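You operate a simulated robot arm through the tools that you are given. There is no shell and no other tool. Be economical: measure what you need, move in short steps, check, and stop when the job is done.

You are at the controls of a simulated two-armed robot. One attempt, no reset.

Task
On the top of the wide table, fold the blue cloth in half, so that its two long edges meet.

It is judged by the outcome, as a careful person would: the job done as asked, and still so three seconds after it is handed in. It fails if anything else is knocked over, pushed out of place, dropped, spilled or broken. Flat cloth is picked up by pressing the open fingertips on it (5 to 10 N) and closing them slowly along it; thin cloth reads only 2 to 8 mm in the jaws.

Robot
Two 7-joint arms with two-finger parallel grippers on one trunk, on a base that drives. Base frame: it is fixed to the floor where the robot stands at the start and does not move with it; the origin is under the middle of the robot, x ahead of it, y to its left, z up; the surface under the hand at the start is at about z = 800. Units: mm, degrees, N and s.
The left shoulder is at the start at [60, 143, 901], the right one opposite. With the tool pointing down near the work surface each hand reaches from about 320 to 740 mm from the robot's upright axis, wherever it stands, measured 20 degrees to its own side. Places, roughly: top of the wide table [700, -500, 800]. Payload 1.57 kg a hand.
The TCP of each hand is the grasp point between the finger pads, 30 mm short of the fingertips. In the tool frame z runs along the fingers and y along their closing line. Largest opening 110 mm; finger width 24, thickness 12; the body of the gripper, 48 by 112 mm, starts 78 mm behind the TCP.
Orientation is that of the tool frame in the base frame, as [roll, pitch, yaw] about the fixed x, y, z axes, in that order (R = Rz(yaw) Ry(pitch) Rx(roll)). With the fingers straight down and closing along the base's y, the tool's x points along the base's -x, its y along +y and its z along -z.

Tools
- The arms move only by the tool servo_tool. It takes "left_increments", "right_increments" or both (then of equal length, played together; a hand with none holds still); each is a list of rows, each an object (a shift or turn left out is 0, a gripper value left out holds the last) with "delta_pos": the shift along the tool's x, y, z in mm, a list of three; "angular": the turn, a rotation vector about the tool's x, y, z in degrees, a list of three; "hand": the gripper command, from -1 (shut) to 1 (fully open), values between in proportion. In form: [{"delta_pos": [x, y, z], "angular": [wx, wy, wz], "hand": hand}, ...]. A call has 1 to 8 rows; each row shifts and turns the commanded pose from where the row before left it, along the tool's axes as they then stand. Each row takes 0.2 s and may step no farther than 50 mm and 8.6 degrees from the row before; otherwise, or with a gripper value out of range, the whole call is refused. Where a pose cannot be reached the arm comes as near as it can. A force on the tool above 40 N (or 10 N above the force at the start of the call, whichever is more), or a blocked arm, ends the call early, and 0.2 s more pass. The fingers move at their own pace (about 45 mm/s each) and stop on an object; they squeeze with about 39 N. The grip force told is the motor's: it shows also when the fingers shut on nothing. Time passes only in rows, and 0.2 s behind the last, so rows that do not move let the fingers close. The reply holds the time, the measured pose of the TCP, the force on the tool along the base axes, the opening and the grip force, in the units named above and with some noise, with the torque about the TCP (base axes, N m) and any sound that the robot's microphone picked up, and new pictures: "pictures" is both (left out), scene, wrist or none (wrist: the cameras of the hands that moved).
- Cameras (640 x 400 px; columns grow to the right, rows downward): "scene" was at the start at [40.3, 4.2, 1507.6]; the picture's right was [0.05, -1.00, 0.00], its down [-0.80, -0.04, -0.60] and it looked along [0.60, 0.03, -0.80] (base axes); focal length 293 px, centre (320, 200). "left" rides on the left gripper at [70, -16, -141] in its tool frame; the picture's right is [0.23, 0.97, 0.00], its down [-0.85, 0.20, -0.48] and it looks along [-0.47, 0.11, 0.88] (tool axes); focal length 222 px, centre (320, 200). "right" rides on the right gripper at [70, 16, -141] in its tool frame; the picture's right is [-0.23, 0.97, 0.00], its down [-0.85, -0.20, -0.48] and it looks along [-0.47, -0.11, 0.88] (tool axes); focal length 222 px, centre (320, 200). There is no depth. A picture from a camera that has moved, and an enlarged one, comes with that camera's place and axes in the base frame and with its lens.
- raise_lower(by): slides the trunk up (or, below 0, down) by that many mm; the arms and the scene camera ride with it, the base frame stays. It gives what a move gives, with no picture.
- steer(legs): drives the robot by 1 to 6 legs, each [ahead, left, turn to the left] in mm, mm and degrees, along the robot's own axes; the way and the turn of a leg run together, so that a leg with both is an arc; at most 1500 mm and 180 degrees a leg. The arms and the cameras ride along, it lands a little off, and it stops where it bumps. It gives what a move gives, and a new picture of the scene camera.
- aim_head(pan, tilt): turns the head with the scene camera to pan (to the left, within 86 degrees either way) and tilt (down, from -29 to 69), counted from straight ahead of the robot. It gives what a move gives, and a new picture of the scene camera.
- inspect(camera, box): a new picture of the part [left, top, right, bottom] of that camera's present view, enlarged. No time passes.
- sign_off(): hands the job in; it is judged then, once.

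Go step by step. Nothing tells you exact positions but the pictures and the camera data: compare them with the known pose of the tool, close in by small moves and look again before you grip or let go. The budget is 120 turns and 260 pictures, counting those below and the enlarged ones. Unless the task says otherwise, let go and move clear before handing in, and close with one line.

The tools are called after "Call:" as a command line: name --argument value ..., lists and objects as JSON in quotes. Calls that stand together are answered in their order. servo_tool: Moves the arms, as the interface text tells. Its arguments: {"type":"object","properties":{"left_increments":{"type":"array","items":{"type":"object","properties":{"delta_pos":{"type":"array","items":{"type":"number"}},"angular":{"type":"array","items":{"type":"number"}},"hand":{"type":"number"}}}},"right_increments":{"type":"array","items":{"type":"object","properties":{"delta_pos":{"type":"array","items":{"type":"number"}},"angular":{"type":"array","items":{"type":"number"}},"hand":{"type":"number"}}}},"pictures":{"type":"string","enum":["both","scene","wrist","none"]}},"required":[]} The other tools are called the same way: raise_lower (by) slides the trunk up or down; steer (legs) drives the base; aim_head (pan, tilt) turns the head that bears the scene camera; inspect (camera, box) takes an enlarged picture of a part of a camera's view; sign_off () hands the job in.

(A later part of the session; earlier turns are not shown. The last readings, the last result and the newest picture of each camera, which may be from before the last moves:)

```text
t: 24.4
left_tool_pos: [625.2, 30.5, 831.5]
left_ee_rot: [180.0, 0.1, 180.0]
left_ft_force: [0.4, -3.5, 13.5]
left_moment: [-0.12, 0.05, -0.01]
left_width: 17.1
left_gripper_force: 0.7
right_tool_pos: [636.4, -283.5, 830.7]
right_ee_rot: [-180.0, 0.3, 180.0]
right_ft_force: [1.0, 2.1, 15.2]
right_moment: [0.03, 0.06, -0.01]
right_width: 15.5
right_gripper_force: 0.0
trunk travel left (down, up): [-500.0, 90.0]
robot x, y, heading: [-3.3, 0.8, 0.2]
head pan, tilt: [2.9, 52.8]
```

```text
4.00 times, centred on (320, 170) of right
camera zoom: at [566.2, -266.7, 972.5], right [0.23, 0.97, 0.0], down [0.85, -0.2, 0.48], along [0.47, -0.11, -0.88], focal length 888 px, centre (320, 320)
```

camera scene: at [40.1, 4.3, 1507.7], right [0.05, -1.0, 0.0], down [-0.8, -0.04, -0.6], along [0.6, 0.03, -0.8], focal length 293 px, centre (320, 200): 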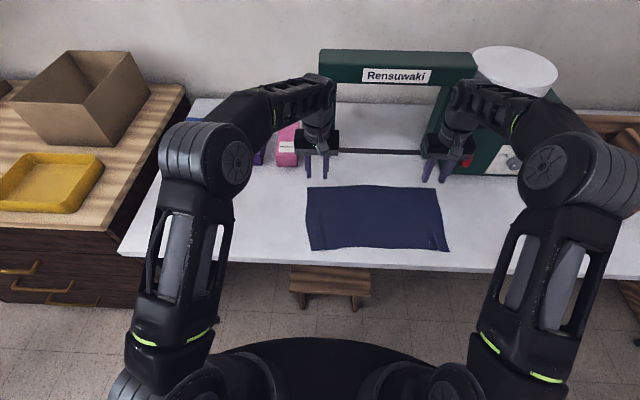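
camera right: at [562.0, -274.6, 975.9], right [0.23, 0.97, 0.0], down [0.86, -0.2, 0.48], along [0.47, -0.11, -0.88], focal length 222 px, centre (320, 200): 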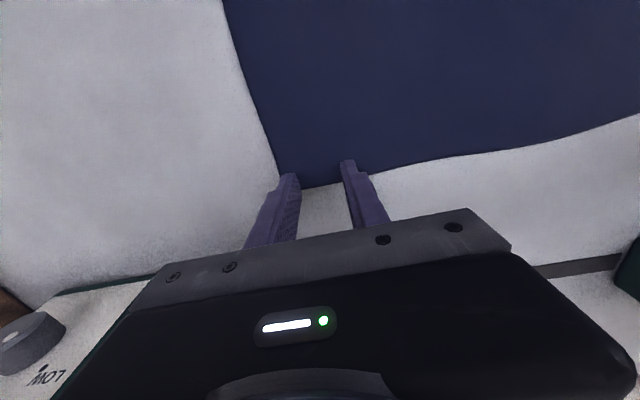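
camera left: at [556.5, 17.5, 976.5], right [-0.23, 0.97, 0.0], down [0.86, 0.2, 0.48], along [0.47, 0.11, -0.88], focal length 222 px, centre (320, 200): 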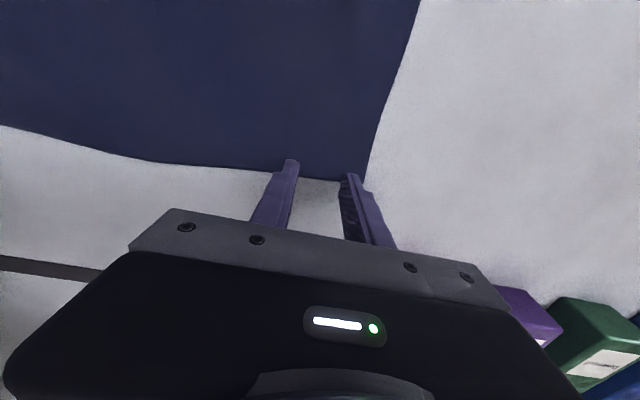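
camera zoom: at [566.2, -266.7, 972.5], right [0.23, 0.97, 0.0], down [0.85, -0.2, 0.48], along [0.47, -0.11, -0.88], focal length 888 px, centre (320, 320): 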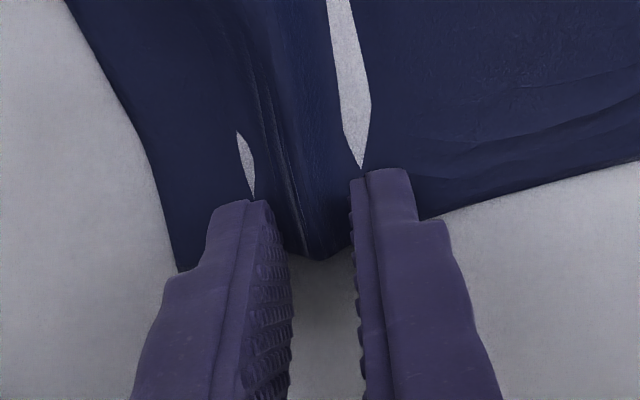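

Ridges are forming in both hands. I'll finish closing.

Call:
servo_tool --left_increments '[{"hand": -0.76}, {"hand": -0.82}, {"hand": -0.88}, {"hand": -0.94}, {"hand": -1}, {}, {}]' --right_increments '[{"hand": -0.76}, {"hand": -0.82}, {"hand": -0.88}, {"hand": -0.94}, {"hand": -1}, {}, {}]' --pictures "none"

Call:
inspect --camera "left" --box '[240, 120, 400, 220]'

Call:
inspect --camera "right" --box '[240, 120, 400, 220]'

```text
t: 26.0
left_tool_pos: [625.6, 29.7, 831.5]
left_ee_rot: [-180.0, 0.2, -180.0]
left_ft_force: [0.2, -1.7, 14.0]
left_moment: [-0.11, 0.11, 0.0]
left_width: 0.1
left_gripper_force: 21.5
right_tool_pos: [637.2, -282.8, 832.5]
right_ee_rot: [-180.0, 0.1, -179.9]
right_ft_force: [-0.9, 4.7, 16.7]
right_moment: [0.11, 0.11, 0.01]
right_width: 2.4
right_gripper_force: 23.8
trunk travel left (down, up): [-500.0, 90.0]
robot x, y, heading: [-3.0, -1.8, -0.0]
head pan, tilt: [2.9, 52.8]
```

```text
4.00 times, centred on (320, 170) of left
camera zoom: at [555.7, 11.4, 973.2], right [-0.23, 0.97, 0.0], down [0.85, 0.2, 0.48], along [0.47, 0.11, -0.88], focal length 888 px, centre (320, 320)
```

zoom: 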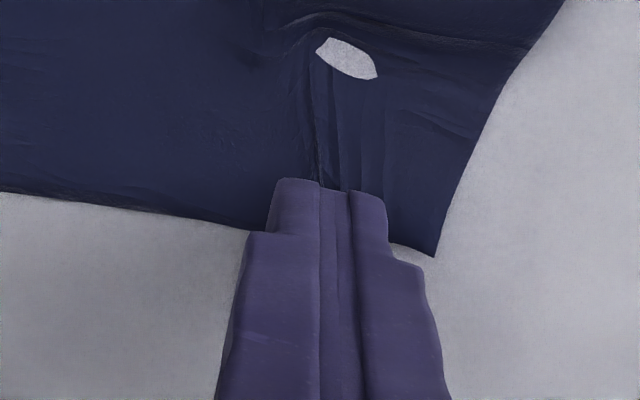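

```text
4.00 times, centred on (320, 170) of right
camera zoom: at [565.9, -266.5, 972.5], right [0.23, 0.97, 0.0], down [0.85, -0.2, 0.48], along [0.47, -0.11, -0.88], focal length 888 px, centre (320, 320)
```

zoom: 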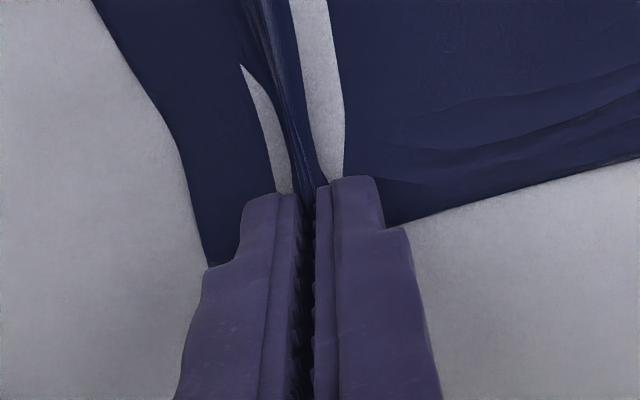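

The right holds at 2.4 mm; the left missed again. I'll reopen the left while pressed, lift, and retry with more overlap.

Call:
servo_tool --left_increments '[{"hand": -0.85}, {"hand": -0.7}, {"hand": -0.55}, {"hand": -0.4}, {"hand": -0.36}, {"delta_pos": [0, 0, -10]}, {"delta_pos": [6, -10, -8]}, {}]' --pictures "none"

Call:
inspect --camera "left" --box '[160, 80, 480, 280]'

```text
t: 27.8
left_tool_pos: [619.7, 19.6, 848.2]
left_ee_rot: [179.9, 0.1, 180.0]
left_ft_force: [0.0, -0.3, 0.5]
left_moment: [0.02, -0.01, 0.01]
left_width: 35.2
left_gripper_force: 0.0
right_tool_pos: [637.1, -283.4, 831.1]
right_ee_rot: [-180.0, 0.0, 180.0]
right_ft_force: [-3.7, 1.0, 23.3]
right_moment: [0.06, 0.26, 0.02]
right_width: 2.2
right_gripper_force: 24.0
trunk travel left (down, up): [-500.0, 90.0]
robot x, y, heading: [2.7, -3.0, -0.0]
head pan, tilt: [2.9, 52.8]
```

```text
2.00 times, centred on (320, 180) of left
camera zoom: at [549.5, 1.0, 990.4], right [-0.23, 0.97, 0.0], down [0.85, 0.2, 0.48], along [0.47, 0.11, -0.88], focal length 444 px, centre (320, 240)
```

zoom: 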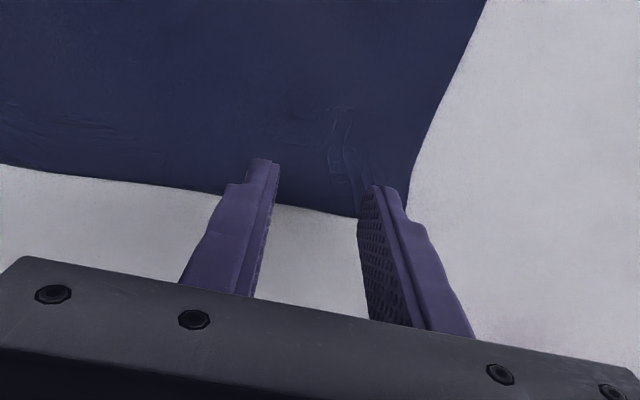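

The cloth opened flat again, with the left corner at about (629, 58). I'll press again with full overlap.

Call:
servo_tool --left_increments '[{"delta_pos": [0, -4, 6]}, {"delta_pos": [0, 0, 8]}, {"delta_pos": [0, 0, 3]}, {"delta_pos": [0, 0, 1.5]}, {}]' --right_increments '[{}, {"delta_pos": [0, 0, -1.5]}, {}, {}, {}]' --pictures "none"

Call:
inspect --camera "left" --box '[200, 100, 440, 250]'

```text
t: 29.0
left_tool_pos: [620.3, 14.7, 831.4]
left_ee_rot: [-180.0, 0.3, 179.9]
left_ft_force: [-3.4, 1.9, 18.0]
left_moment: [0.09, 0.04, 0.01]
left_width: 35.0
left_gripper_force: 0.0
right_tool_pos: [638.1, -282.8, 831.3]
right_ee_rot: [-180.0, 0.1, 180.0]
right_ft_force: [0.9, -0.8, 7.1]
right_moment: [-0.05, 0.02, -0.02]
right_width: 2.1
right_gripper_force: 23.6
trunk travel left (down, up): [-500.0, 90.0]
robot x, y, heading: [1.5, -0.7, -0.0]
head pan, tilt: [2.9, 52.8]
```

```text
2.67 times, centred on (320, 175) of left
camera zoom: at [550.1, -3.1, 973.0], right [-0.23, 0.97, 0.0], down [0.85, 0.2, 0.48], along [0.47, 0.11, -0.88], focal length 592 px, centre (320, 267)
```

zoom: 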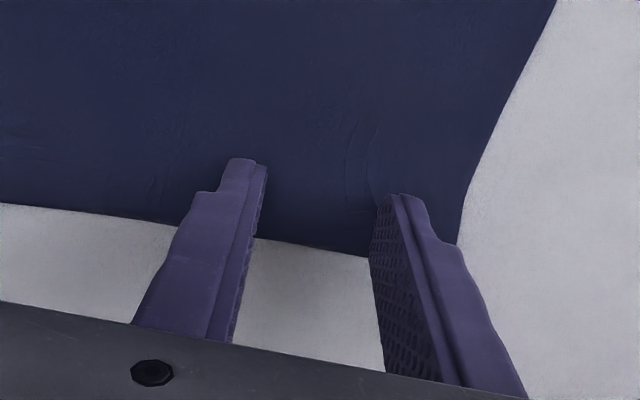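

Overlap looks good. I'll ease the force a bit and close slowly.

Call:
servo_tool --left_increments '[{"delta_pos": [0, 0, -1.2]}, {"hand": -0.42}, {"hand": -0.48}, {"hand": -0.54}, {"hand": -0.6}, {"hand": -0.66}, {"hand": -0.72}, {}]' --pictures "none"

Call:
inspect --camera "left" --box '[240, 120, 400, 220]'

```text
t: 30.8
left_tool_pos: [619.1, 14.8, 831.3]
left_ee_rot: [180.0, 0.1, -180.0]
left_ft_force: [-0.5, -4.0, 15.1]
left_moment: [-0.19, 0.03, 0.02]
left_width: 16.1
left_gripper_force: 2.2
right_tool_pos: [637.6, -282.9, 833.5]
right_ee_rot: [-179.9, 0.1, 180.0]
right_ft_force: [0.2, 3.6, 1.8]
right_moment: [0.06, 0.04, -0.06]
right_width: 2.3
right_gripper_force: 23.8
trunk travel left (down, up): [-500.0, 90.0]
robot x, y, heading: [-1.8, -4.4, -0.2]
head pan, tilt: [2.9, 52.8]
```

```text
4.00 times, centred on (320, 170) of left
camera zoom: at [550.2, -3.5, 973.2], right [-0.23, 0.97, 0.0], down [0.85, 0.2, 0.48], along [0.47, 0.11, -0.88], focal length 888 px, centre (320, 320)
```

zoom: 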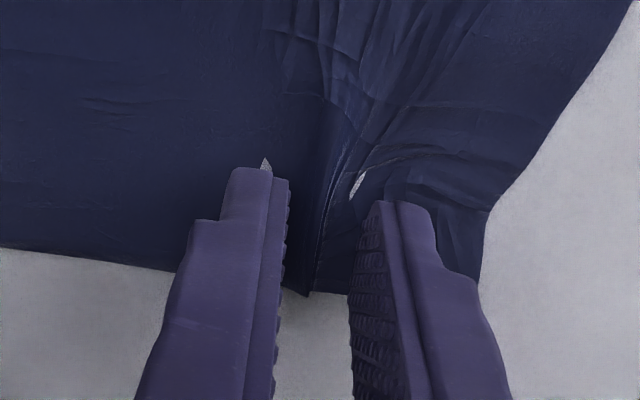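

Call:
servo_tool --left_increments '[{"hand": -0.78}, {"hand": -0.84}, {"hand": -0.9}, {"hand": -0.96}, {"hand": -1}, {}, {}]' --pictures "none"

Call:
inspect --camera "left" --box '[240, 120, 400, 220]'

```text
t: 32.4
left_tool_pos: [620.3, 13.4, 832.4]
left_ee_rot: [180.0, 0.0, 179.9]
left_ft_force: [0.9, -13.3, 15.5]
left_moment: [-0.42, 0.02, 0.06]
left_width: 2.6
left_gripper_force: 24.0
right_tool_pos: [636.7, -282.8, 832.4]
right_ee_rot: [179.9, 0.0, 180.0]
right_ft_force: [-0.9, 11.4, 3.7]
right_moment: [0.32, 0.04, -0.05]
right_width: 2.5
right_gripper_force: 23.3
trunk travel left (down, up): [-500.0, 90.0]
robot x, y, heading: [2.2, 1.4, -0.0]
head pan, tilt: [2.9, 52.8]
```

```text
4.00 times, centred on (320, 170) of left
camera zoom: at [550.2, -4.3, 973.3], right [-0.23, 0.97, 0.0], down [0.85, 0.2, 0.48], along [0.47, 0.11, -0.88], focal length 888 px, centre (320, 320)
```

zoom: 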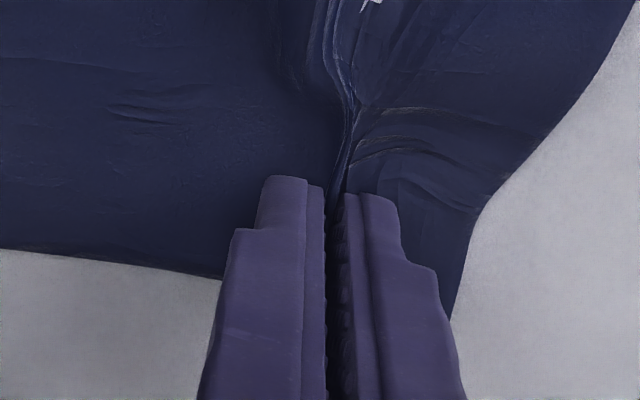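

Both hands now hold the far edge, 2.6 mm and 2.5 mm in the jaws. I'll lift along an arc toward the near edge while tilting the tools, first quarter first, easing the sideways tension.

Call:
servo_tool --left_increments '[{"delta_pos": [3.9, -3, -19.9], "angular": [0, -5, 0]}, {"delta_pos": [6, -1, -19.4], "angular": [0, -5, 0]}, {"delta_pos": [8.1, 0, -19], "angular": [0, -5, 0]}, {"delta_pos": [10.2, 0, -18.1], "angular": [0, -5, 0]}, {}]' --right_increments '[{"delta_pos": [3.9, 3, -19.9], "angular": [0, -5, 0]}, {"delta_pos": [6, 1, -19.4], "angular": [0, -5, 0]}, {"delta_pos": [8.1, 0, -19], "angular": [0, -5, 0]}, {"delta_pos": [10.2, 0, -18.1], "angular": [0, -5, 0]}, {}]'

Call:
inspect --camera "scene" --box '[260, 120, 500, 270]'

```text
t: 33.6
left_tool_pos: [583.8, 12.0, 901.7]
left_ee_rot: [179.9, 20.0, -179.9]
left_ft_force: [0.3, -5.7, -0.1]
left_moment: [-0.14, -0.03, -0.03]
left_width: 2.7
left_gripper_force: 23.6
right_tool_pos: [601.8, -279.2, 901.5]
right_ee_rot: [179.9, 20.0, -179.9]
right_ft_force: [-0.2, 3.7, -0.6]
right_moment: [0.15, -0.01, 0.05]
right_width: 2.4
right_gripper_force: 23.9
trunk travel left (down, up): [-500.0, 90.0]
robot x, y, heading: [-0.1, -0.4, -0.1]
head pan, tilt: [2.9, 52.8]
camera scene: at [41.1, 4.2, 1507.6], right [0.05, -1.0, 0.0], down [-0.8, -0.04, -0.6], along [0.6, 0.03, -0.8], focal length 293 px, centre (320, 200)
camera right: at [486.5, -263.8, 1010.5], right [0.21, 0.97, 0.08], down [0.64, -0.2, 0.74], along [0.74, -0.11, -0.67], focal length 222 px, centre (320, 200)
camera left: at [470.1, -7.0, 1010.6], right [-0.21, 0.97, -0.08], down [0.64, 0.2, 0.74], along [0.74, 0.11, -0.67], focal length 222 px, centre (320, 200)
```

scene: 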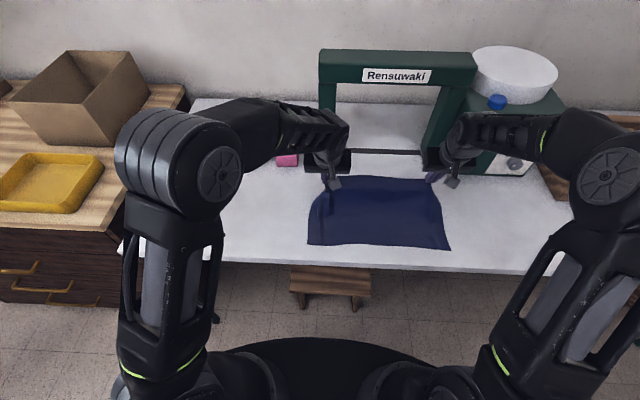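
right: 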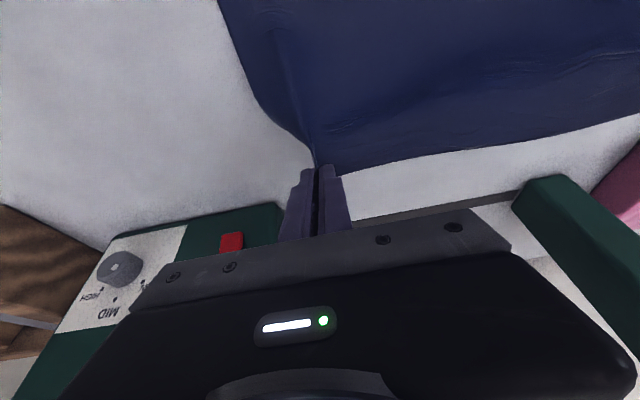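
left: 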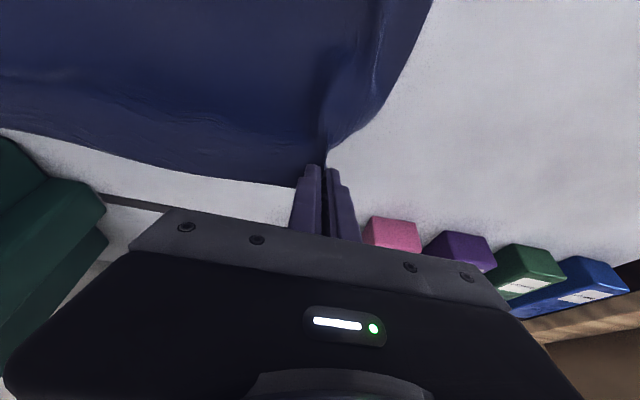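

```text
2.67 times, centred on (380, 195) of scene
camera zoom: at [41.1, 4.2, 1507.6], right [0.05, -1.0, 0.0], down [-0.8, -0.04, -0.6], along [0.6, 0.03, -0.8], focal length 782 px, centre (160, 213)
```

zoom: 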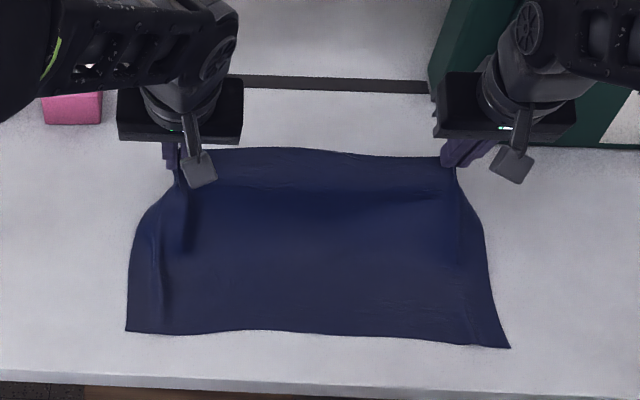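

Both corners are lifted cleanly. I'll continue to the top of the arc.

Call:
servo_tool --left_increments '[{"delta_pos": [12.1, 0, -17.1], "angular": [0, -5, 0]}, {"delta_pos": [13.9, 0, -16], "angular": [0, -5, 0]}, {"delta_pos": [15.6, 0, -14.4], "angular": [0, -5, 0]}, {"delta_pos": [17, 0, -13], "angular": [0, -5, 0]}, {}]' --right_increments '[{"delta_pos": [12.1, 0, -17.1], "angular": [0, -5, 0]}, {"delta_pos": [13.9, 0, -16], "angular": [0, -5, 0]}, {"delta_pos": [15.6, 0, -14.4], "angular": [0, -5, 0]}, {"delta_pos": [17, 0, -13], "angular": [0, -5, 0]}, {}]'

Call:
inspect --camera "scene" --box '[260, 120, 500, 270]'

```text
t: 34.8
left_tool_pos: [504.9, 11.0, 926.9]
left_ee_rot: [-180.0, 40.0, 180.0]
left_ft_force: [0.7, -5.3, -0.2]
left_moment: [-0.1, -0.01, -0.07]
left_width: 2.6
left_gripper_force: 23.8
right_tool_pos: [530.0, -280.3, 928.3]
right_ee_rot: [-179.6, 38.9, -179.9]
right_ft_force: [0.6, 5.1, -0.3]
right_moment: [0.12, 0.0, 0.08]
right_width: 2.3
right_gripper_force: 23.3
right hand out of reach, approached as far as the arm can: row 4
trunk travel left (down, up): [-500.0, 90.0]
robot x, y, heading: [-0.6, 1.7, 0.2]
head pan, tilt: [2.9, 52.8]
camera scene: at [40.7, 4.6, 1507.6], right [0.05, -1.0, 0.0], down [-0.8, -0.04, -0.6], along [0.6, 0.03, -0.8], focal length 293 px, centre (320, 200)
camera right: at [385.6, -263.3, 994.3], right [0.18, 0.97, 0.14], down [0.37, -0.19, 0.91], along [0.91, -0.11, -0.39], focal length 222 px, centre (320, 200)
camera left: at [360.3, -7.5, 991.7], right [-0.17, 0.97, -0.15], down [0.35, 0.2, 0.92], along [0.92, 0.11, -0.37], focal length 222 px, centre (320, 200)
```

scene: 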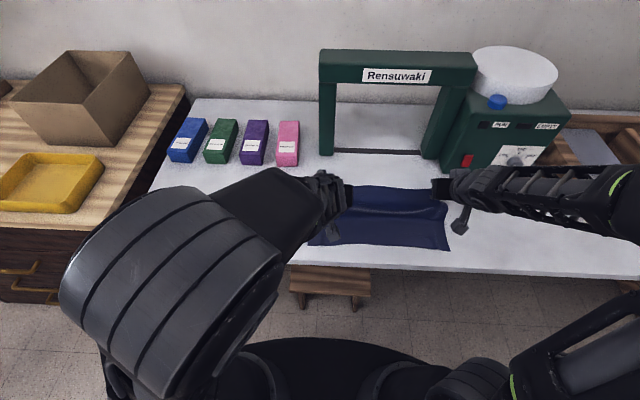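
right: 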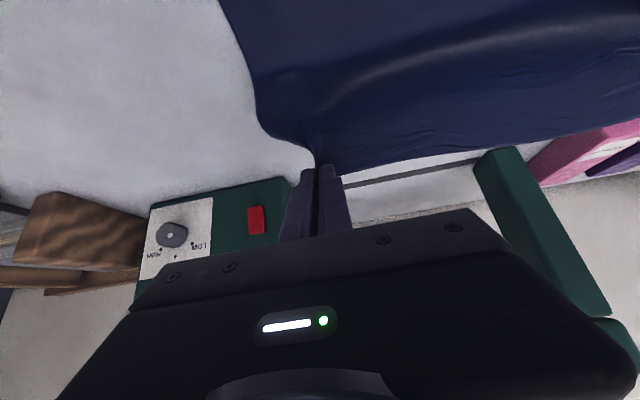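
left: 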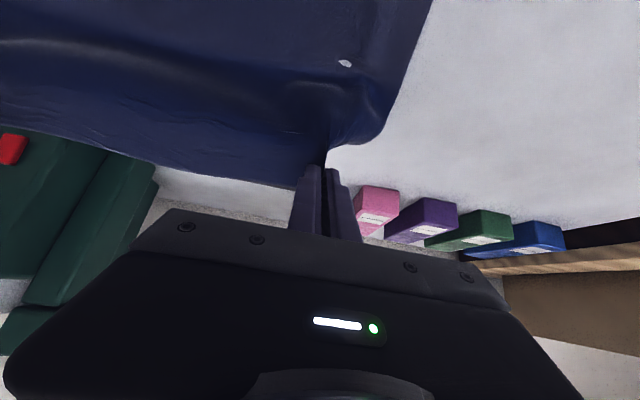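

```text
2.67 times, centred on (380, 195) of scene
camera zoom: at [40.7, 4.6, 1507.6], right [0.05, -1.0, 0.0], down [-0.8, -0.04, -0.6], along [0.6, 0.03, -0.8], focal length 782 px, centre (160, 213)
```

zoom: 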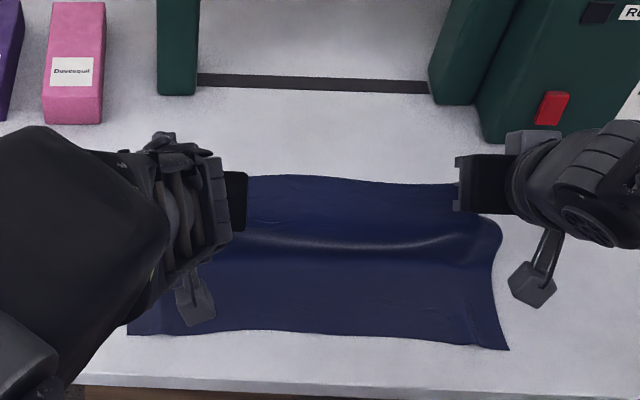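

The right arm is near its inner reach limit with this tilt. I'll lower the hands a little and back the robot up in steps, so the drive itself carries the edge back over.

Call:
servo_tool --left_increments '[{"delta_pos": [5.8, 0, 6.9]}, {"delta_pos": [5.8, 0, 6.9]}]' --right_increments '[{"delta_pos": [5.8, 0, 6.9]}, {"delta_pos": [5.8, 0, 6.9]}]' --pictures "none"

Call:
steer --legs '[[-50, 0, 0]]'

```text
t: 35.4
left_tool_pos: [504.4, 9.4, 909.8]
left_ee_rot: [-179.9, 40.2, 179.9]
left_ft_force: [1.6, -8.6, 0.4]
left_moment: [-0.18, -0.04, -0.14]
left_width: 2.3
left_gripper_force: 23.9
right_tool_pos: [530.4, -283.6, 920.1]
right_ee_rot: [-179.5, 39.9, -180.0]
right_ft_force: [-0.8, 8.2, -1.0]
right_moment: [0.22, 0.0, 0.13]
right_width: 2.3
right_gripper_force: 23.8
right hand out of reach, approached as far as the arm can: row 1, 2
trunk travel left (down, up): [-500.0, 90.0]
robot x, y, heading: [-2.9, 1.1, -0.1]
head pan, tilt: [2.9, 52.8]
```

```text
t: 36.3
left_tool_pos: [452.4, 9.8, 911.0]
left_ee_rot: [-180.0, 40.1, 179.9]
left_ft_force: [0.7, -9.8, -0.3]
left_moment: [-0.23, -0.07, -0.15]
left_width: 2.4
left_gripper_force: 23.9
right_tool_pos: [480.6, -284.6, 921.9]
right_ee_rot: [-179.5, 40.0, -180.0]
right_ft_force: [-0.7, 9.6, -0.3]
right_moment: [0.28, -0.01, 0.14]
right_width: 2.5
right_gripper_force: 23.8
trunk travel left (down, up): [-500.0, 90.0]
robot x, y, heading: [-53.8, 1.3, 0.2]
head pan, tilt: [2.9, 52.8]
camera scene: at [-11.9, 4.3, 1507.7], right [0.05, -1.0, 0.0], down [-0.79, -0.04, -0.61], along [0.6, 0.03, -0.8], focal length 293 px, centre (320, 200)
```

scene: 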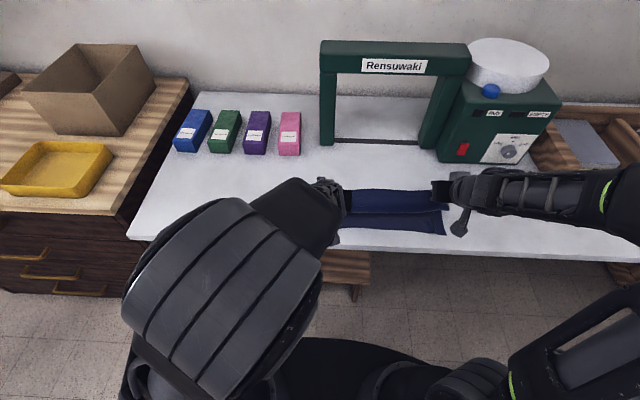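

The robot moved back 50 mm and the hands still hold. I'll lower further, nudging the right slightly forward to stay in reach and easing the sideways tension.

Call:
servo_tool --left_increments '[{"delta_pos": [7.7, -1, 9.2]}, {"delta_pos": [7.7, -1, 9.2]}, {"delta_pos": [7.7, -1, 9.2]}, {"delta_pos": [7.7, 0, 9.2]}, {}]' --right_increments '[{"delta_pos": [5.4, 1, 11.1]}, {"delta_pos": [5.4, 1, 11.1]}, {"delta_pos": [5.4, 1, 11.1]}, {"delta_pos": [5.4, 0, 11.1]}, {}]'

```text
t: 37.5
left_tool_pos: [454.2, 8.0, 862.3]
left_ee_rot: [180.0, 40.2, 179.9]
left_ft_force: [0.6, -4.1, -0.2]
left_moment: [-0.11, -0.01, -0.09]
left_width: 2.5
left_gripper_force: 24.1
right_tool_pos: [490.7, -281.6, 878.7]
right_ee_rot: [-179.4, 40.0, -180.0]
right_ft_force: [-0.6, 4.7, 0.1]
right_moment: [0.13, 0.01, 0.07]
right_width: 2.3
right_gripper_force: 23.2
right hand out of reach, approached as far as the arm can: row 1
trunk travel left (down, up): [-500.0, 90.0]
robot x, y, heading: [-50.3, -2.9, 0.0]
head pan, tilt: [2.9, 52.8]
camera scene: at [-10.2, 4.4, 1507.7], right [0.05, -1.0, 0.0], down [-0.8, -0.04, -0.6], along [0.6, 0.03, -0.8], focal length 293 px, centre (320, 200)
camera right: at [346.7, -264.3, 942.1], right [0.18, 0.97, 0.14], down [0.35, -0.2, 0.92], along [0.92, -0.12, -0.37], focal length 222 px, centre (320, 200)
camera left: at [309.8, -10.5, 925.6], right [-0.17, 0.97, -0.15], down [0.35, 0.2, 0.92], along [0.92, 0.11, -0.37], focal length 222 px, centre (320, 200)
```

scene: 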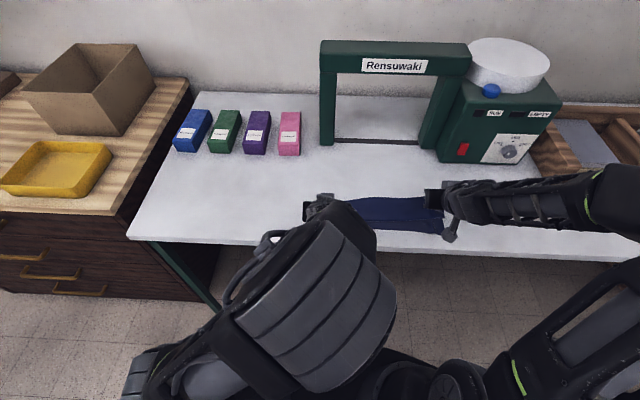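
right: 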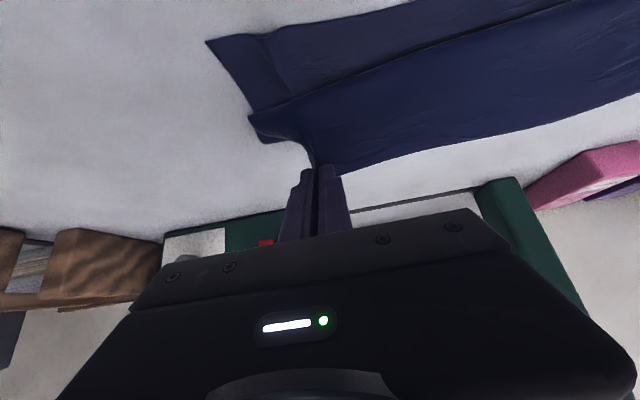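
left: 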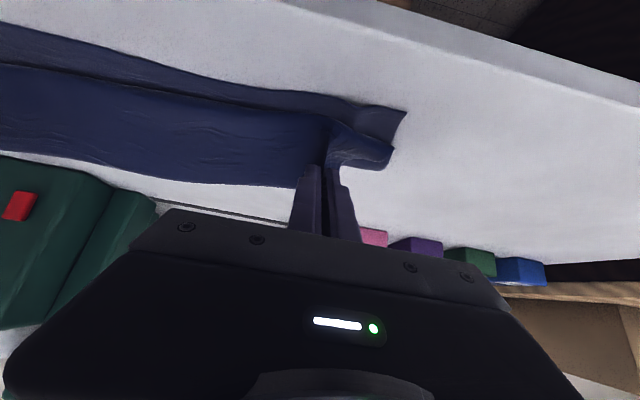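

The left is at x=454 and the right lags at 491. I'll bring the right hand level with the left before the next drive.

Call:
servo_tool --right_increments '[{"delta_pos": [8.7, 0, -2.1]}, {"delta_pos": [8.7, 0, -2.1]}, {"delta_pos": [8.7, 0, -2.1]}, {"delta_pos": [6, 0, -2.1]}, {}]' --pictures "none"

```text
t: 38.7
left_tool_pos: [453.5, 7.4, 861.8]
left_ee_rot: [-180.0, 40.0, 179.9]
left_ft_force: [-0.9, -3.3, 0.1]
left_moment: [-0.03, 0.03, -0.1]
left_width: 2.5
left_gripper_force: 24.3
right_tool_pos: [461.7, -282.4, 864.3]
right_ee_rot: [-179.5, 40.0, 180.0]
right_ft_force: [0.1, 1.9, -0.1]
right_moment: [0.07, -0.01, 0.04]
right_width: 2.2
right_gripper_force: 23.7
trunk travel left (down, up): [-500.0, 90.0]
robot x, y, heading: [-46.7, -2.4, 0.0]
head pan, tilt: [2.9, 52.8]
```

Both hands are level now. I'll try adding more tilt, so that the held strip stands up and will fall toward me.

Call:
servo_tool --left_increments '[{"angular": [0, -7.5, 0]}, {"angular": [0, -7.5, 0]}, {}]' --right_increments '[{"angular": [0, -7.5, 0]}, {"angular": [0, -7.5, 0]}, {}]'

```text
t: 39.5
left_tool_pos: [455.7, 9.4, 861.4]
left_ee_rot: [-179.9, 55.0, -179.9]
left_ft_force: [0.0, -0.8, 0.0]
left_moment: [-0.05, 0.04, -0.05]
left_width: 2.5
left_gripper_force: 23.9
right_tool_pos: [461.4, -280.4, 863.9]
right_ee_rot: [-179.1, 55.2, -179.4]
right_ft_force: [-0.3, 2.1, -0.4]
right_moment: [0.01, 0.02, 0.02]
right_width: 2.4
right_gripper_force: 23.6
trunk travel left (down, up): [-500.0, 90.0]
robot x, y, heading: [-49.9, -0.6, -0.1]
head pan, tilt: [2.9, 52.8]
camera scene: at [-9.0, 6.0, 1507.7], right [0.05, -1.0, 0.0], down [-0.8, -0.04, -0.6], along [0.6, 0.03, -0.8], focal length 293 px, centre (320, 200)
camera right: at [305.2, -263.1, 888.5], right [0.13, 0.98, 0.18], down [0.1, -0.19, 0.98], along [0.99, -0.11, -0.12], focal length 222 px, centre (320, 200)
camera left: at [299.2, -9.4, 886.1], right [-0.13, 0.97, -0.19], down [0.1, 0.2, 0.97], along [0.99, 0.11, -0.12], focal length 222 px, centre (320, 200)
```

scene: 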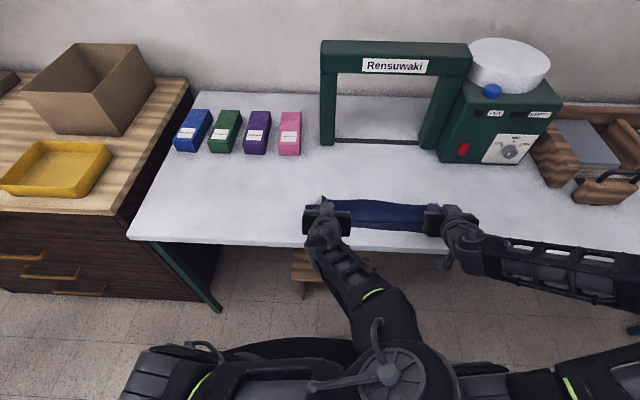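
right: 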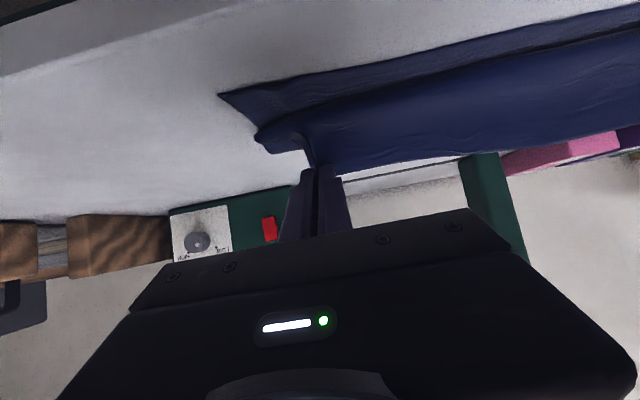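
left: 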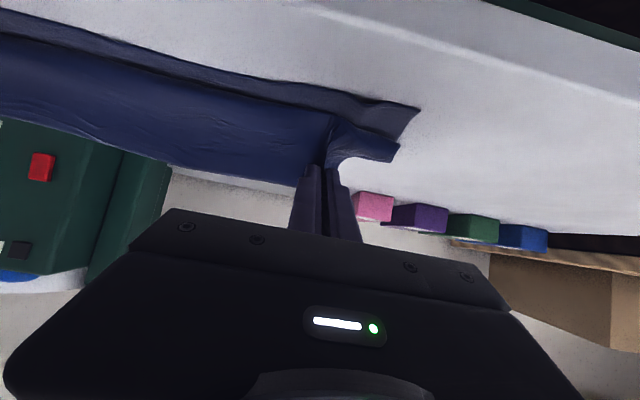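

Both reach 55° tilt. I'll add 15° more and do half of the lowering toward the near edge.

Call:
servo_tool --left_increments '[{"angular": [0, -7.5, 0]}, {"angular": [0, -7.5, 0]}, {"delta_pos": [11.2, 0, -3.1]}, {"delta_pos": [11.2, 0, -3.1]}, {}]' --right_increments '[{"angular": [0, -7.5, 0]}, {"angular": [0, -7.5, 0]}, {"delta_pos": [12.8, 0, -6]}, {"delta_pos": [12.8, 0, -6]}, {}]'

Call:
inspect --camera "scene" --box '[280, 170, 480, 295]'

```text
t: 40.1
left_tool_pos: [464.1, 19.4, 851.4]
left_ee_rot: [-175.0, 65.6, -173.2]
left_ft_force: [-1.3, -24.5, 0.0]
left_moment: [-0.35, 0.05, -0.79]
left_width: 2.6
left_gripper_force: 24.3
right_tool_pos: [452.9, -284.0, 860.1]
right_ee_rot: [-163.4, 60.4, -161.2]
right_ft_force: [1.4, 24.0, -0.4]
right_moment: [0.51, -0.03, 0.58]
right_width: 2.2
right_gripper_force: 24.3
right hand out of reach, approached as far as the arm can: row 1, 2
trunk travel left (down, up): [-500.0, 90.0]
robot x, y, heading: [-51.0, -1.7, -0.0]
head pan, tilt: [2.9, 52.8]
stopped in row 2 (left hand): the force on the tool passed its limit at 46 N (the readings are from after the stop); the commanded pose is now the measured one
camera scene: at [-10.4, 4.2, 1507.8], right [0.05, -1.0, 0.0], down [-0.8, -0.04, -0.6], along [0.6, 0.03, -0.8], focal length 293 px, centre (320, 200)
camera right: at [293.3, -278.4, 864.7], right [0.03, 1.0, 0.06], down [-0.01, -0.06, 1.0], along [1.0, -0.03, 0.0], focal length 222 px, centre (320, 200)
camera left: at [306.9, -4.6, 846.8], right [-0.13, 0.96, -0.24], down [-0.09, 0.23, 0.97], along [0.99, 0.15, 0.06], focal length 222 px, centre (320, 200)
```

scene: 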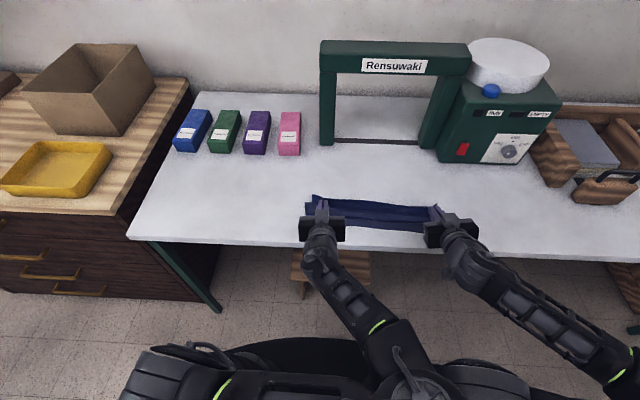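
right: 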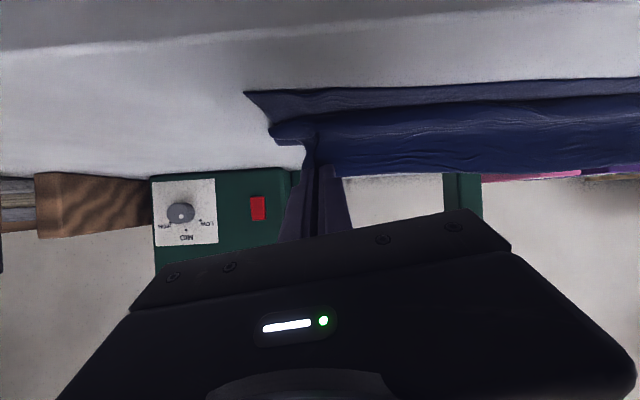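
left: 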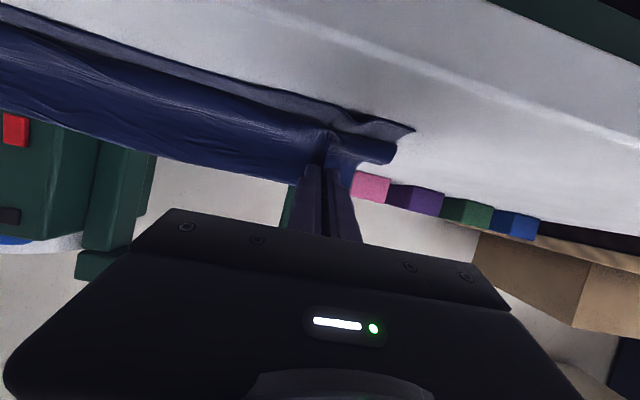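

```text
3.20 times, centred on (380, 232) of scene
camera zoom: at [-10.4, 4.2, 1507.8], right [0.05, -1.0, 0.0], down [-0.8, -0.04, -0.6], along [0.6, 0.03, -0.8], focal length 938 px, centre (128, 96)
```

zoom: 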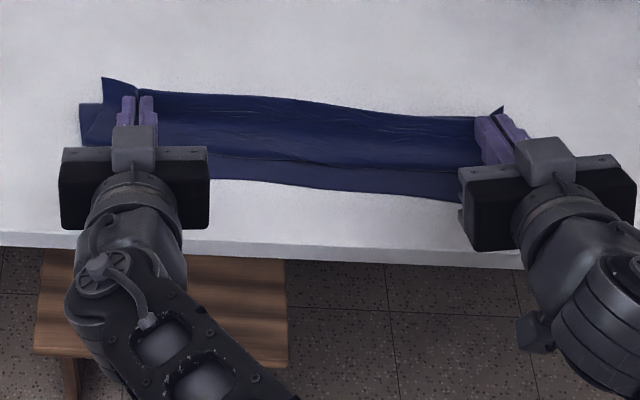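

The right wrist hit its limit, and the spread between the hands pulled the cloth taut sideways (24 N). I'll relax that, then use the base and trunk to place the edge rigidly.

Call:
servo_tool --left_increments '[{"delta_pos": [0, -4, 0]}, {"delta_pos": [0, -4, 0]}, {}]' --pictures "none"

```text
t: 40.9
left_tool_pos: [462.6, 14.5, 851.3]
left_ee_rot: [-175.2, 65.6, -173.1]
left_ft_force: [-0.5, -23.5, 0.3]
left_moment: [-0.28, -0.01, -0.71]
left_width: 2.7
left_gripper_force: 23.6
right_tool_pos: [452.1, -287.9, 859.1]
right_ee_rot: [-162.9, 60.3, -161.3]
right_ft_force: [1.0, 22.7, 0.6]
right_moment: [0.5, -0.04, 0.58]
right_width: 2.6
right_gripper_force: 23.8
trunk travel left (down, up): [-500.0, 90.0]
robot x, y, heading: [-50.1, -4.8, -0.0]
head pan, tilt: [2.9, 52.8]
```

Call:
servo_tool --left_increments '[{"delta_pos": [0, -3, 0]}, {"delta_pos": [0, -2, 0]}, {}]' --right_increments '[{"delta_pos": [0, 4, 0]}, {"delta_pos": [0, 3, 0]}, {}]' --pictures "none"

```text
t: 41.7
left_tool_pos: [464.2, 12.3, 851.2]
left_ee_rot: [-175.7, 65.5, -173.2]
left_ft_force: [-0.3, -12.1, -0.1]
left_moment: [-0.15, 0.02, -0.38]
left_width: 2.3
left_gripper_force: 23.4
right_tool_pos: [453.4, -283.8, 857.1]
right_ee_rot: [-162.8, 60.1, -161.4]
right_ft_force: [0.8, 12.2, 0.2]
right_moment: [0.24, 0.02, 0.27]
right_width: 2.3
right_gripper_force: 23.8
trunk travel left (down, up): [-500.0, 90.0]
robot x, y, heading: [-49.4, -0.2, -0.1]
head pan, tilt: [2.9, 52.8]
```

Tension is down. Now I'll back up 31 mm and lower the trunk about 18 mm.

Call:
servo_tool --left_increments '[{"delta_pos": [0, -2, 0]}, {}]' --right_increments '[{"delta_pos": [0, 2, 0]}, {}]' --pictures "none"

Call:
steer --legs '[[-31, 0, 0]]'

Call:
raise_lower --by -18

Call:
inspect --camera "scene" --box '[280, 150, 480, 275]'

Call:
inspect --camera "left" --box '[120, 50, 520, 300]'

Call:
inspect --camera "right" --box '[120, 50, 520, 300]'

```text
t: 42.3
left_tool_pos: [463.9, 10.1, 851.5]
left_ee_rot: [-175.7, 65.5, -173.2]
left_ft_force: [-0.5, -6.0, -0.1]
left_moment: [-0.07, 0.03, -0.19]
left_width: 1.9
left_gripper_force: 23.8
right_tool_pos: [453.2, -281.0, 857.9]
right_ee_rot: [-162.7, 60.0, -161.5]
right_ft_force: [0.1, 5.9, -0.3]
right_moment: [0.16, -0.01, 0.11]
right_width: 2.3
right_gripper_force: 24.0
trunk travel left (down, up): [-500.0, 90.0]
robot x, y, heading: [-48.5, 3.4, -0.0]
head pan, tilt: [2.9, 52.8]
```

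```text
t: 43.1
left_tool_pos: [431.7, 9.2, 852.3]
left_ee_rot: [-175.7, 65.5, -173.2]
left_ft_force: [-0.9, -5.0, 0.0]
left_moment: [-0.05, -0.02, -0.14]
left_width: 2.5
left_gripper_force: 24.2
right_tool_pos: [421.9, -280.9, 856.6]
right_ee_rot: [-162.8, 60.0, -161.4]
right_ft_force: [-0.3, 4.8, 0.0]
right_moment: [0.1, 0.01, 0.12]
right_width: 2.5
right_gripper_force: 23.5
trunk travel left (down, up): [-500.0, 90.0]
robot x, y, heading: [-83.1, -2.8, -0.0]
head pan, tilt: [2.9, 52.8]
camera scene: at [-42.5, 3.9, 1507.7], right [0.05, -1.0, 0.0], down [-0.79, -0.04, -0.61], along [0.6, 0.03, -0.8], focal length 293 px, centre (320, 200)
```

scene: 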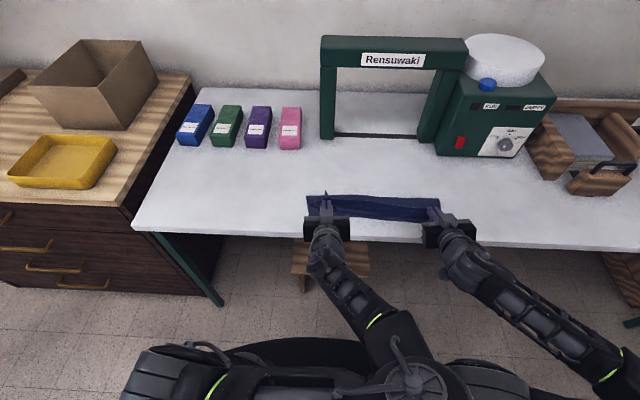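

```text
t: 43.8
left_tool_pos: [432.8, 8.9, 833.3]
left_ee_rot: [-175.5, 65.7, -173.2]
left_ft_force: [0.0, -3.3, 0.9]
left_moment: [-0.07, -0.02, -0.15]
left_width: 2.4
left_gripper_force: 24.4
right_tool_pos: [421.7, -279.5, 839.8]
right_ee_rot: [-162.8, 60.1, -161.4]
right_ft_force: [0.9, 3.7, 0.2]
right_moment: [0.09, -0.03, 0.09]
right_width: 2.5
right_gripper_force: 23.4
trunk travel left (down, up): [-482.0, 108.0]
robot x, y, heading: [-81.8, -2.6, 0.1]
head pan, tilt: [2.9, 52.8]
```

```text
3.20 times, centred on (380, 212) of scene
camera zoom: at [-41.4, 4.0, 1489.6], right [0.05, -1.0, 0.0], down [-0.8, -0.04, -0.6], along [0.6, 0.03, -0.8], focal length 938 px, centre (128, 160)
```

zoom: 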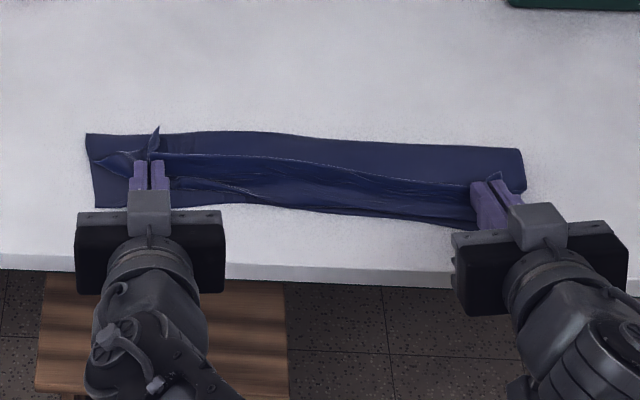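

```text
1.60 times, centred on (320, 175) of left
camera zoom: at [276.0, -16.7, 829.3], right [-0.14, 0.96, -0.24], down [-0.09, 0.23, 0.97], along [0.99, 0.16, 0.06], focal length 355 px, centre (320, 240)
```

zoom: 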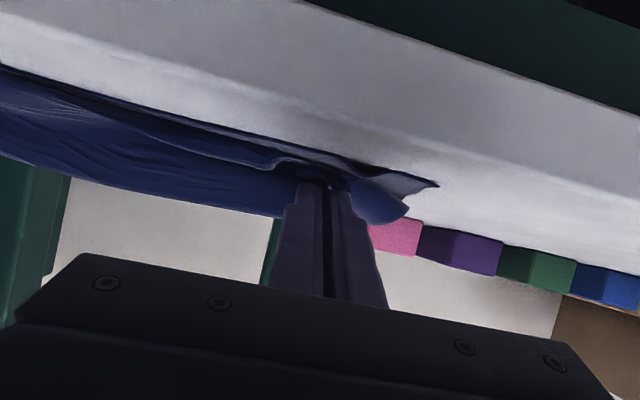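

```text
1.60 times, centred on (320, 175) of right
camera zoom: at [262.4, -273.1, 844.4], right [0.05, 1.0, 0.05], down [0.0, -0.05, 1.0], along [1.0, -0.05, 0.0], focal length 355 px, centre (320, 240)
```

zoom: 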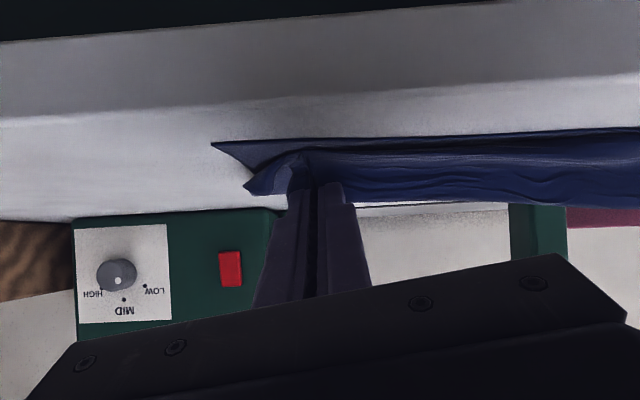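

The strip stands up as planned, but the fold line sits at x≈508 instead of about 530, so the upper half has slack. I'll lift and carry the edge back forward to relay the lower half, then redo the arc taut.

Call:
servo_tool --left_increments '[{"delta_pos": [-17.7, -1, 6.7]}, {"delta_pos": [-17.7, -1, 6.7]}, {"delta_pos": [-17.7, -1, 6.7]}, {}]' --right_increments '[{"delta_pos": [-17.8, -2.8, 5.3]}, {"delta_pos": [-17.8, -2.8, 5.3]}, {"delta_pos": [-17.8, -2.8, 5.3]}, {}]' --pictures "none"

Call:
steer --legs '[[-40, 0, 0]]'

```text
t: 44.8
left_tool_pos: [472.5, 9.5, 873.6]
left_ee_rot: [-175.7, 65.5, -173.3]
left_ft_force: [-0.2, -5.6, 0.5]
left_moment: [-0.07, 0.01, -0.18]
left_width: 2.5
left_gripper_force: 23.5
right_tool_pos: [461.7, -281.9, 880.2]
right_ee_rot: [-162.8, 60.1, -161.4]
right_ft_force: [-0.2, 4.3, 0.9]
right_moment: [0.12, -0.01, 0.13]
right_width: 2.4
right_gripper_force: 23.6
trunk travel left (down, up): [-482.0, 108.0]
robot x, y, heading: [-82.9, 1.4, 0.0]
head pan, tilt: [2.9, 52.8]
```

```text
t: 45.7
left_tool_pos: [433.0, 8.7, 875.0]
left_ee_rot: [-175.6, 65.5, -173.1]
left_ft_force: [-0.8, -5.2, 0.7]
left_moment: [-0.06, 0.0, -0.16]
left_width: 2.1
left_gripper_force: 23.6
right_tool_pos: [421.8, -280.2, 880.1]
right_ee_rot: [-162.8, 60.0, -161.4]
right_ft_force: [0.3, 5.2, -0.3]
right_moment: [0.11, 0.01, 0.08]
right_width: 2.5
right_gripper_force: 24.2
trunk travel left (down, up): [-482.0, 108.0]
robot x, y, heading: [-122.2, 3.6, -0.1]
head pan, tilt: [2.9, 52.8]
camera scene: at [-82.5, 3.9, 1489.7], right [0.05, -1.0, 0.0], down [-0.79, -0.04, -0.61], along [0.6, 0.03, -0.8], focal length 293 px, centre (320, 200)
```

scene: 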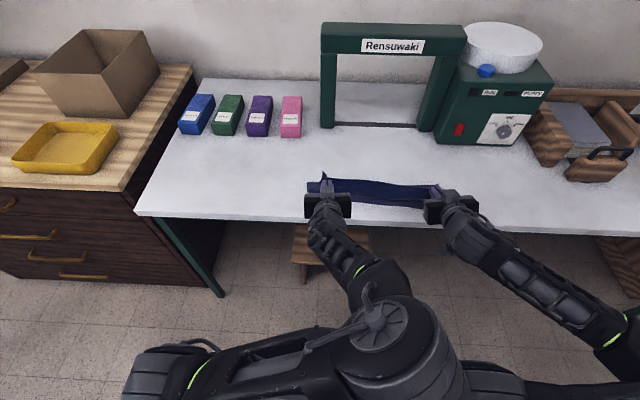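

Now I'll carry the edge forward and over so the lower half lies flat out to about x=540.

Call:
servo_tool --left_increments '[{"delta_pos": [-21, -1.3, 10.9]}, {"delta_pos": [-21, -1.3, 10.9]}, {"delta_pos": [-13, -1, 16.2]}, {"delta_pos": [-13, -1, 16.2]}, {"delta_pos": [-4.9, -0.9, 22.6]}, {"delta_pos": [-4.9, -0.9, 22.6]}, {"delta_pos": [7.7, -0.5, 31.1]}, {}]' --right_increments '[{"delta_pos": [-21.7, -3.3, 12]}, {"delta_pos": [-21.7, -3.3, 12]}, {"delta_pos": [-14.6, -2, 16.5]}, {"delta_pos": [-14.6, -2, 16.5]}, {"delta_pos": [-7, -0.7, 23.1]}, {"delta_pos": [-7, -0.7, 23.1]}, {"delta_pos": [5.2, 1.5, 31.6]}, {}]' --pictures "wrist"

Call:
inspect --camera "scene" --box '[280, 110, 480, 235]'

```text
t: 47.5
left_tool_pos: [580.7, 9.7, 884.8]
left_ee_rot: [-175.5, 65.6, -173.2]
left_ft_force: [0.3, -4.0, -0.4]
left_moment: [-0.05, -0.03, -0.13]
left_width: 2.3
left_gripper_force: 23.5
right_tool_pos: [579.6, -281.1, 887.8]
right_ee_rot: [-162.8, 60.1, -161.5]
right_ft_force: [-0.7, 4.1, -0.5]
right_moment: [0.1, 0.01, 0.07]
right_width: 2.4
right_gripper_force: 23.3
trunk travel left (down, up): [-482.0, 108.0]
robot x, y, heading: [-119.4, -2.6, -0.3]
head pan, tilt: [2.9, 52.8]
camera right: at [419.9, -273.1, 892.7], right [0.05, 1.0, 0.05], down [0.0, -0.05, 1.0], along [1.0, -0.05, 0.0], focal length 222 px, centre (320, 200)
camera left: at [424.4, -16.2, 880.0], right [-0.14, 0.96, -0.24], down [-0.09, 0.23, 0.97], along [0.99, 0.16, 0.06], focal length 222 px, centre (320, 200)
```

right: 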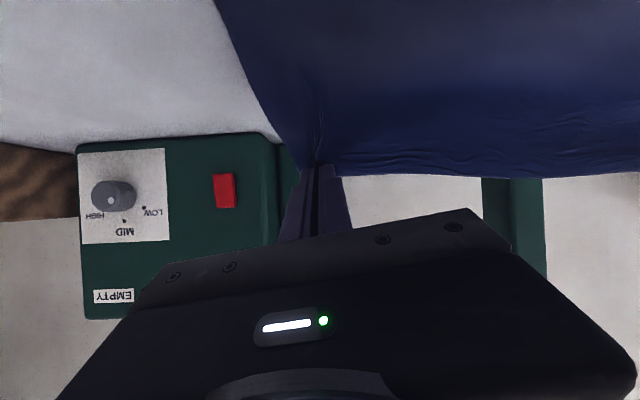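
left: 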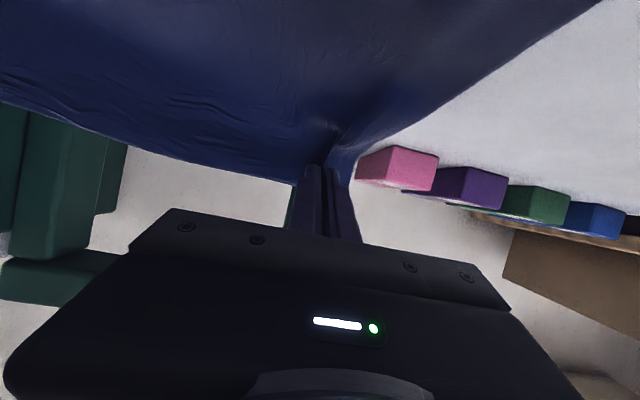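

```text
3.20 times, centred on (380, 172) of scene
camera zoom: at [-81.4, 3.9, 1489.7], right [0.05, -1.0, 0.0], down [-0.8, -0.04, -0.6], along [0.6, 0.03, -0.8], focal length 938 px, centre (128, 288)
```

zoom: 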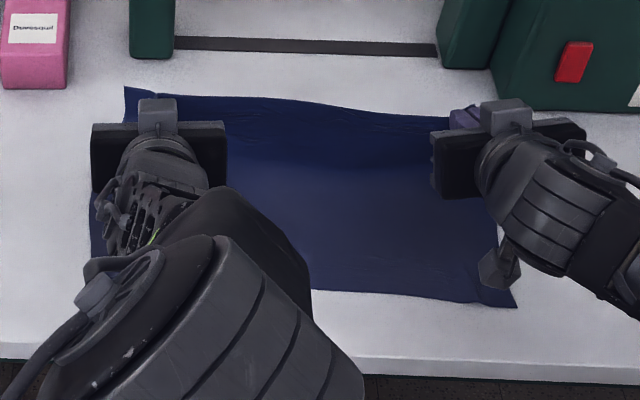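

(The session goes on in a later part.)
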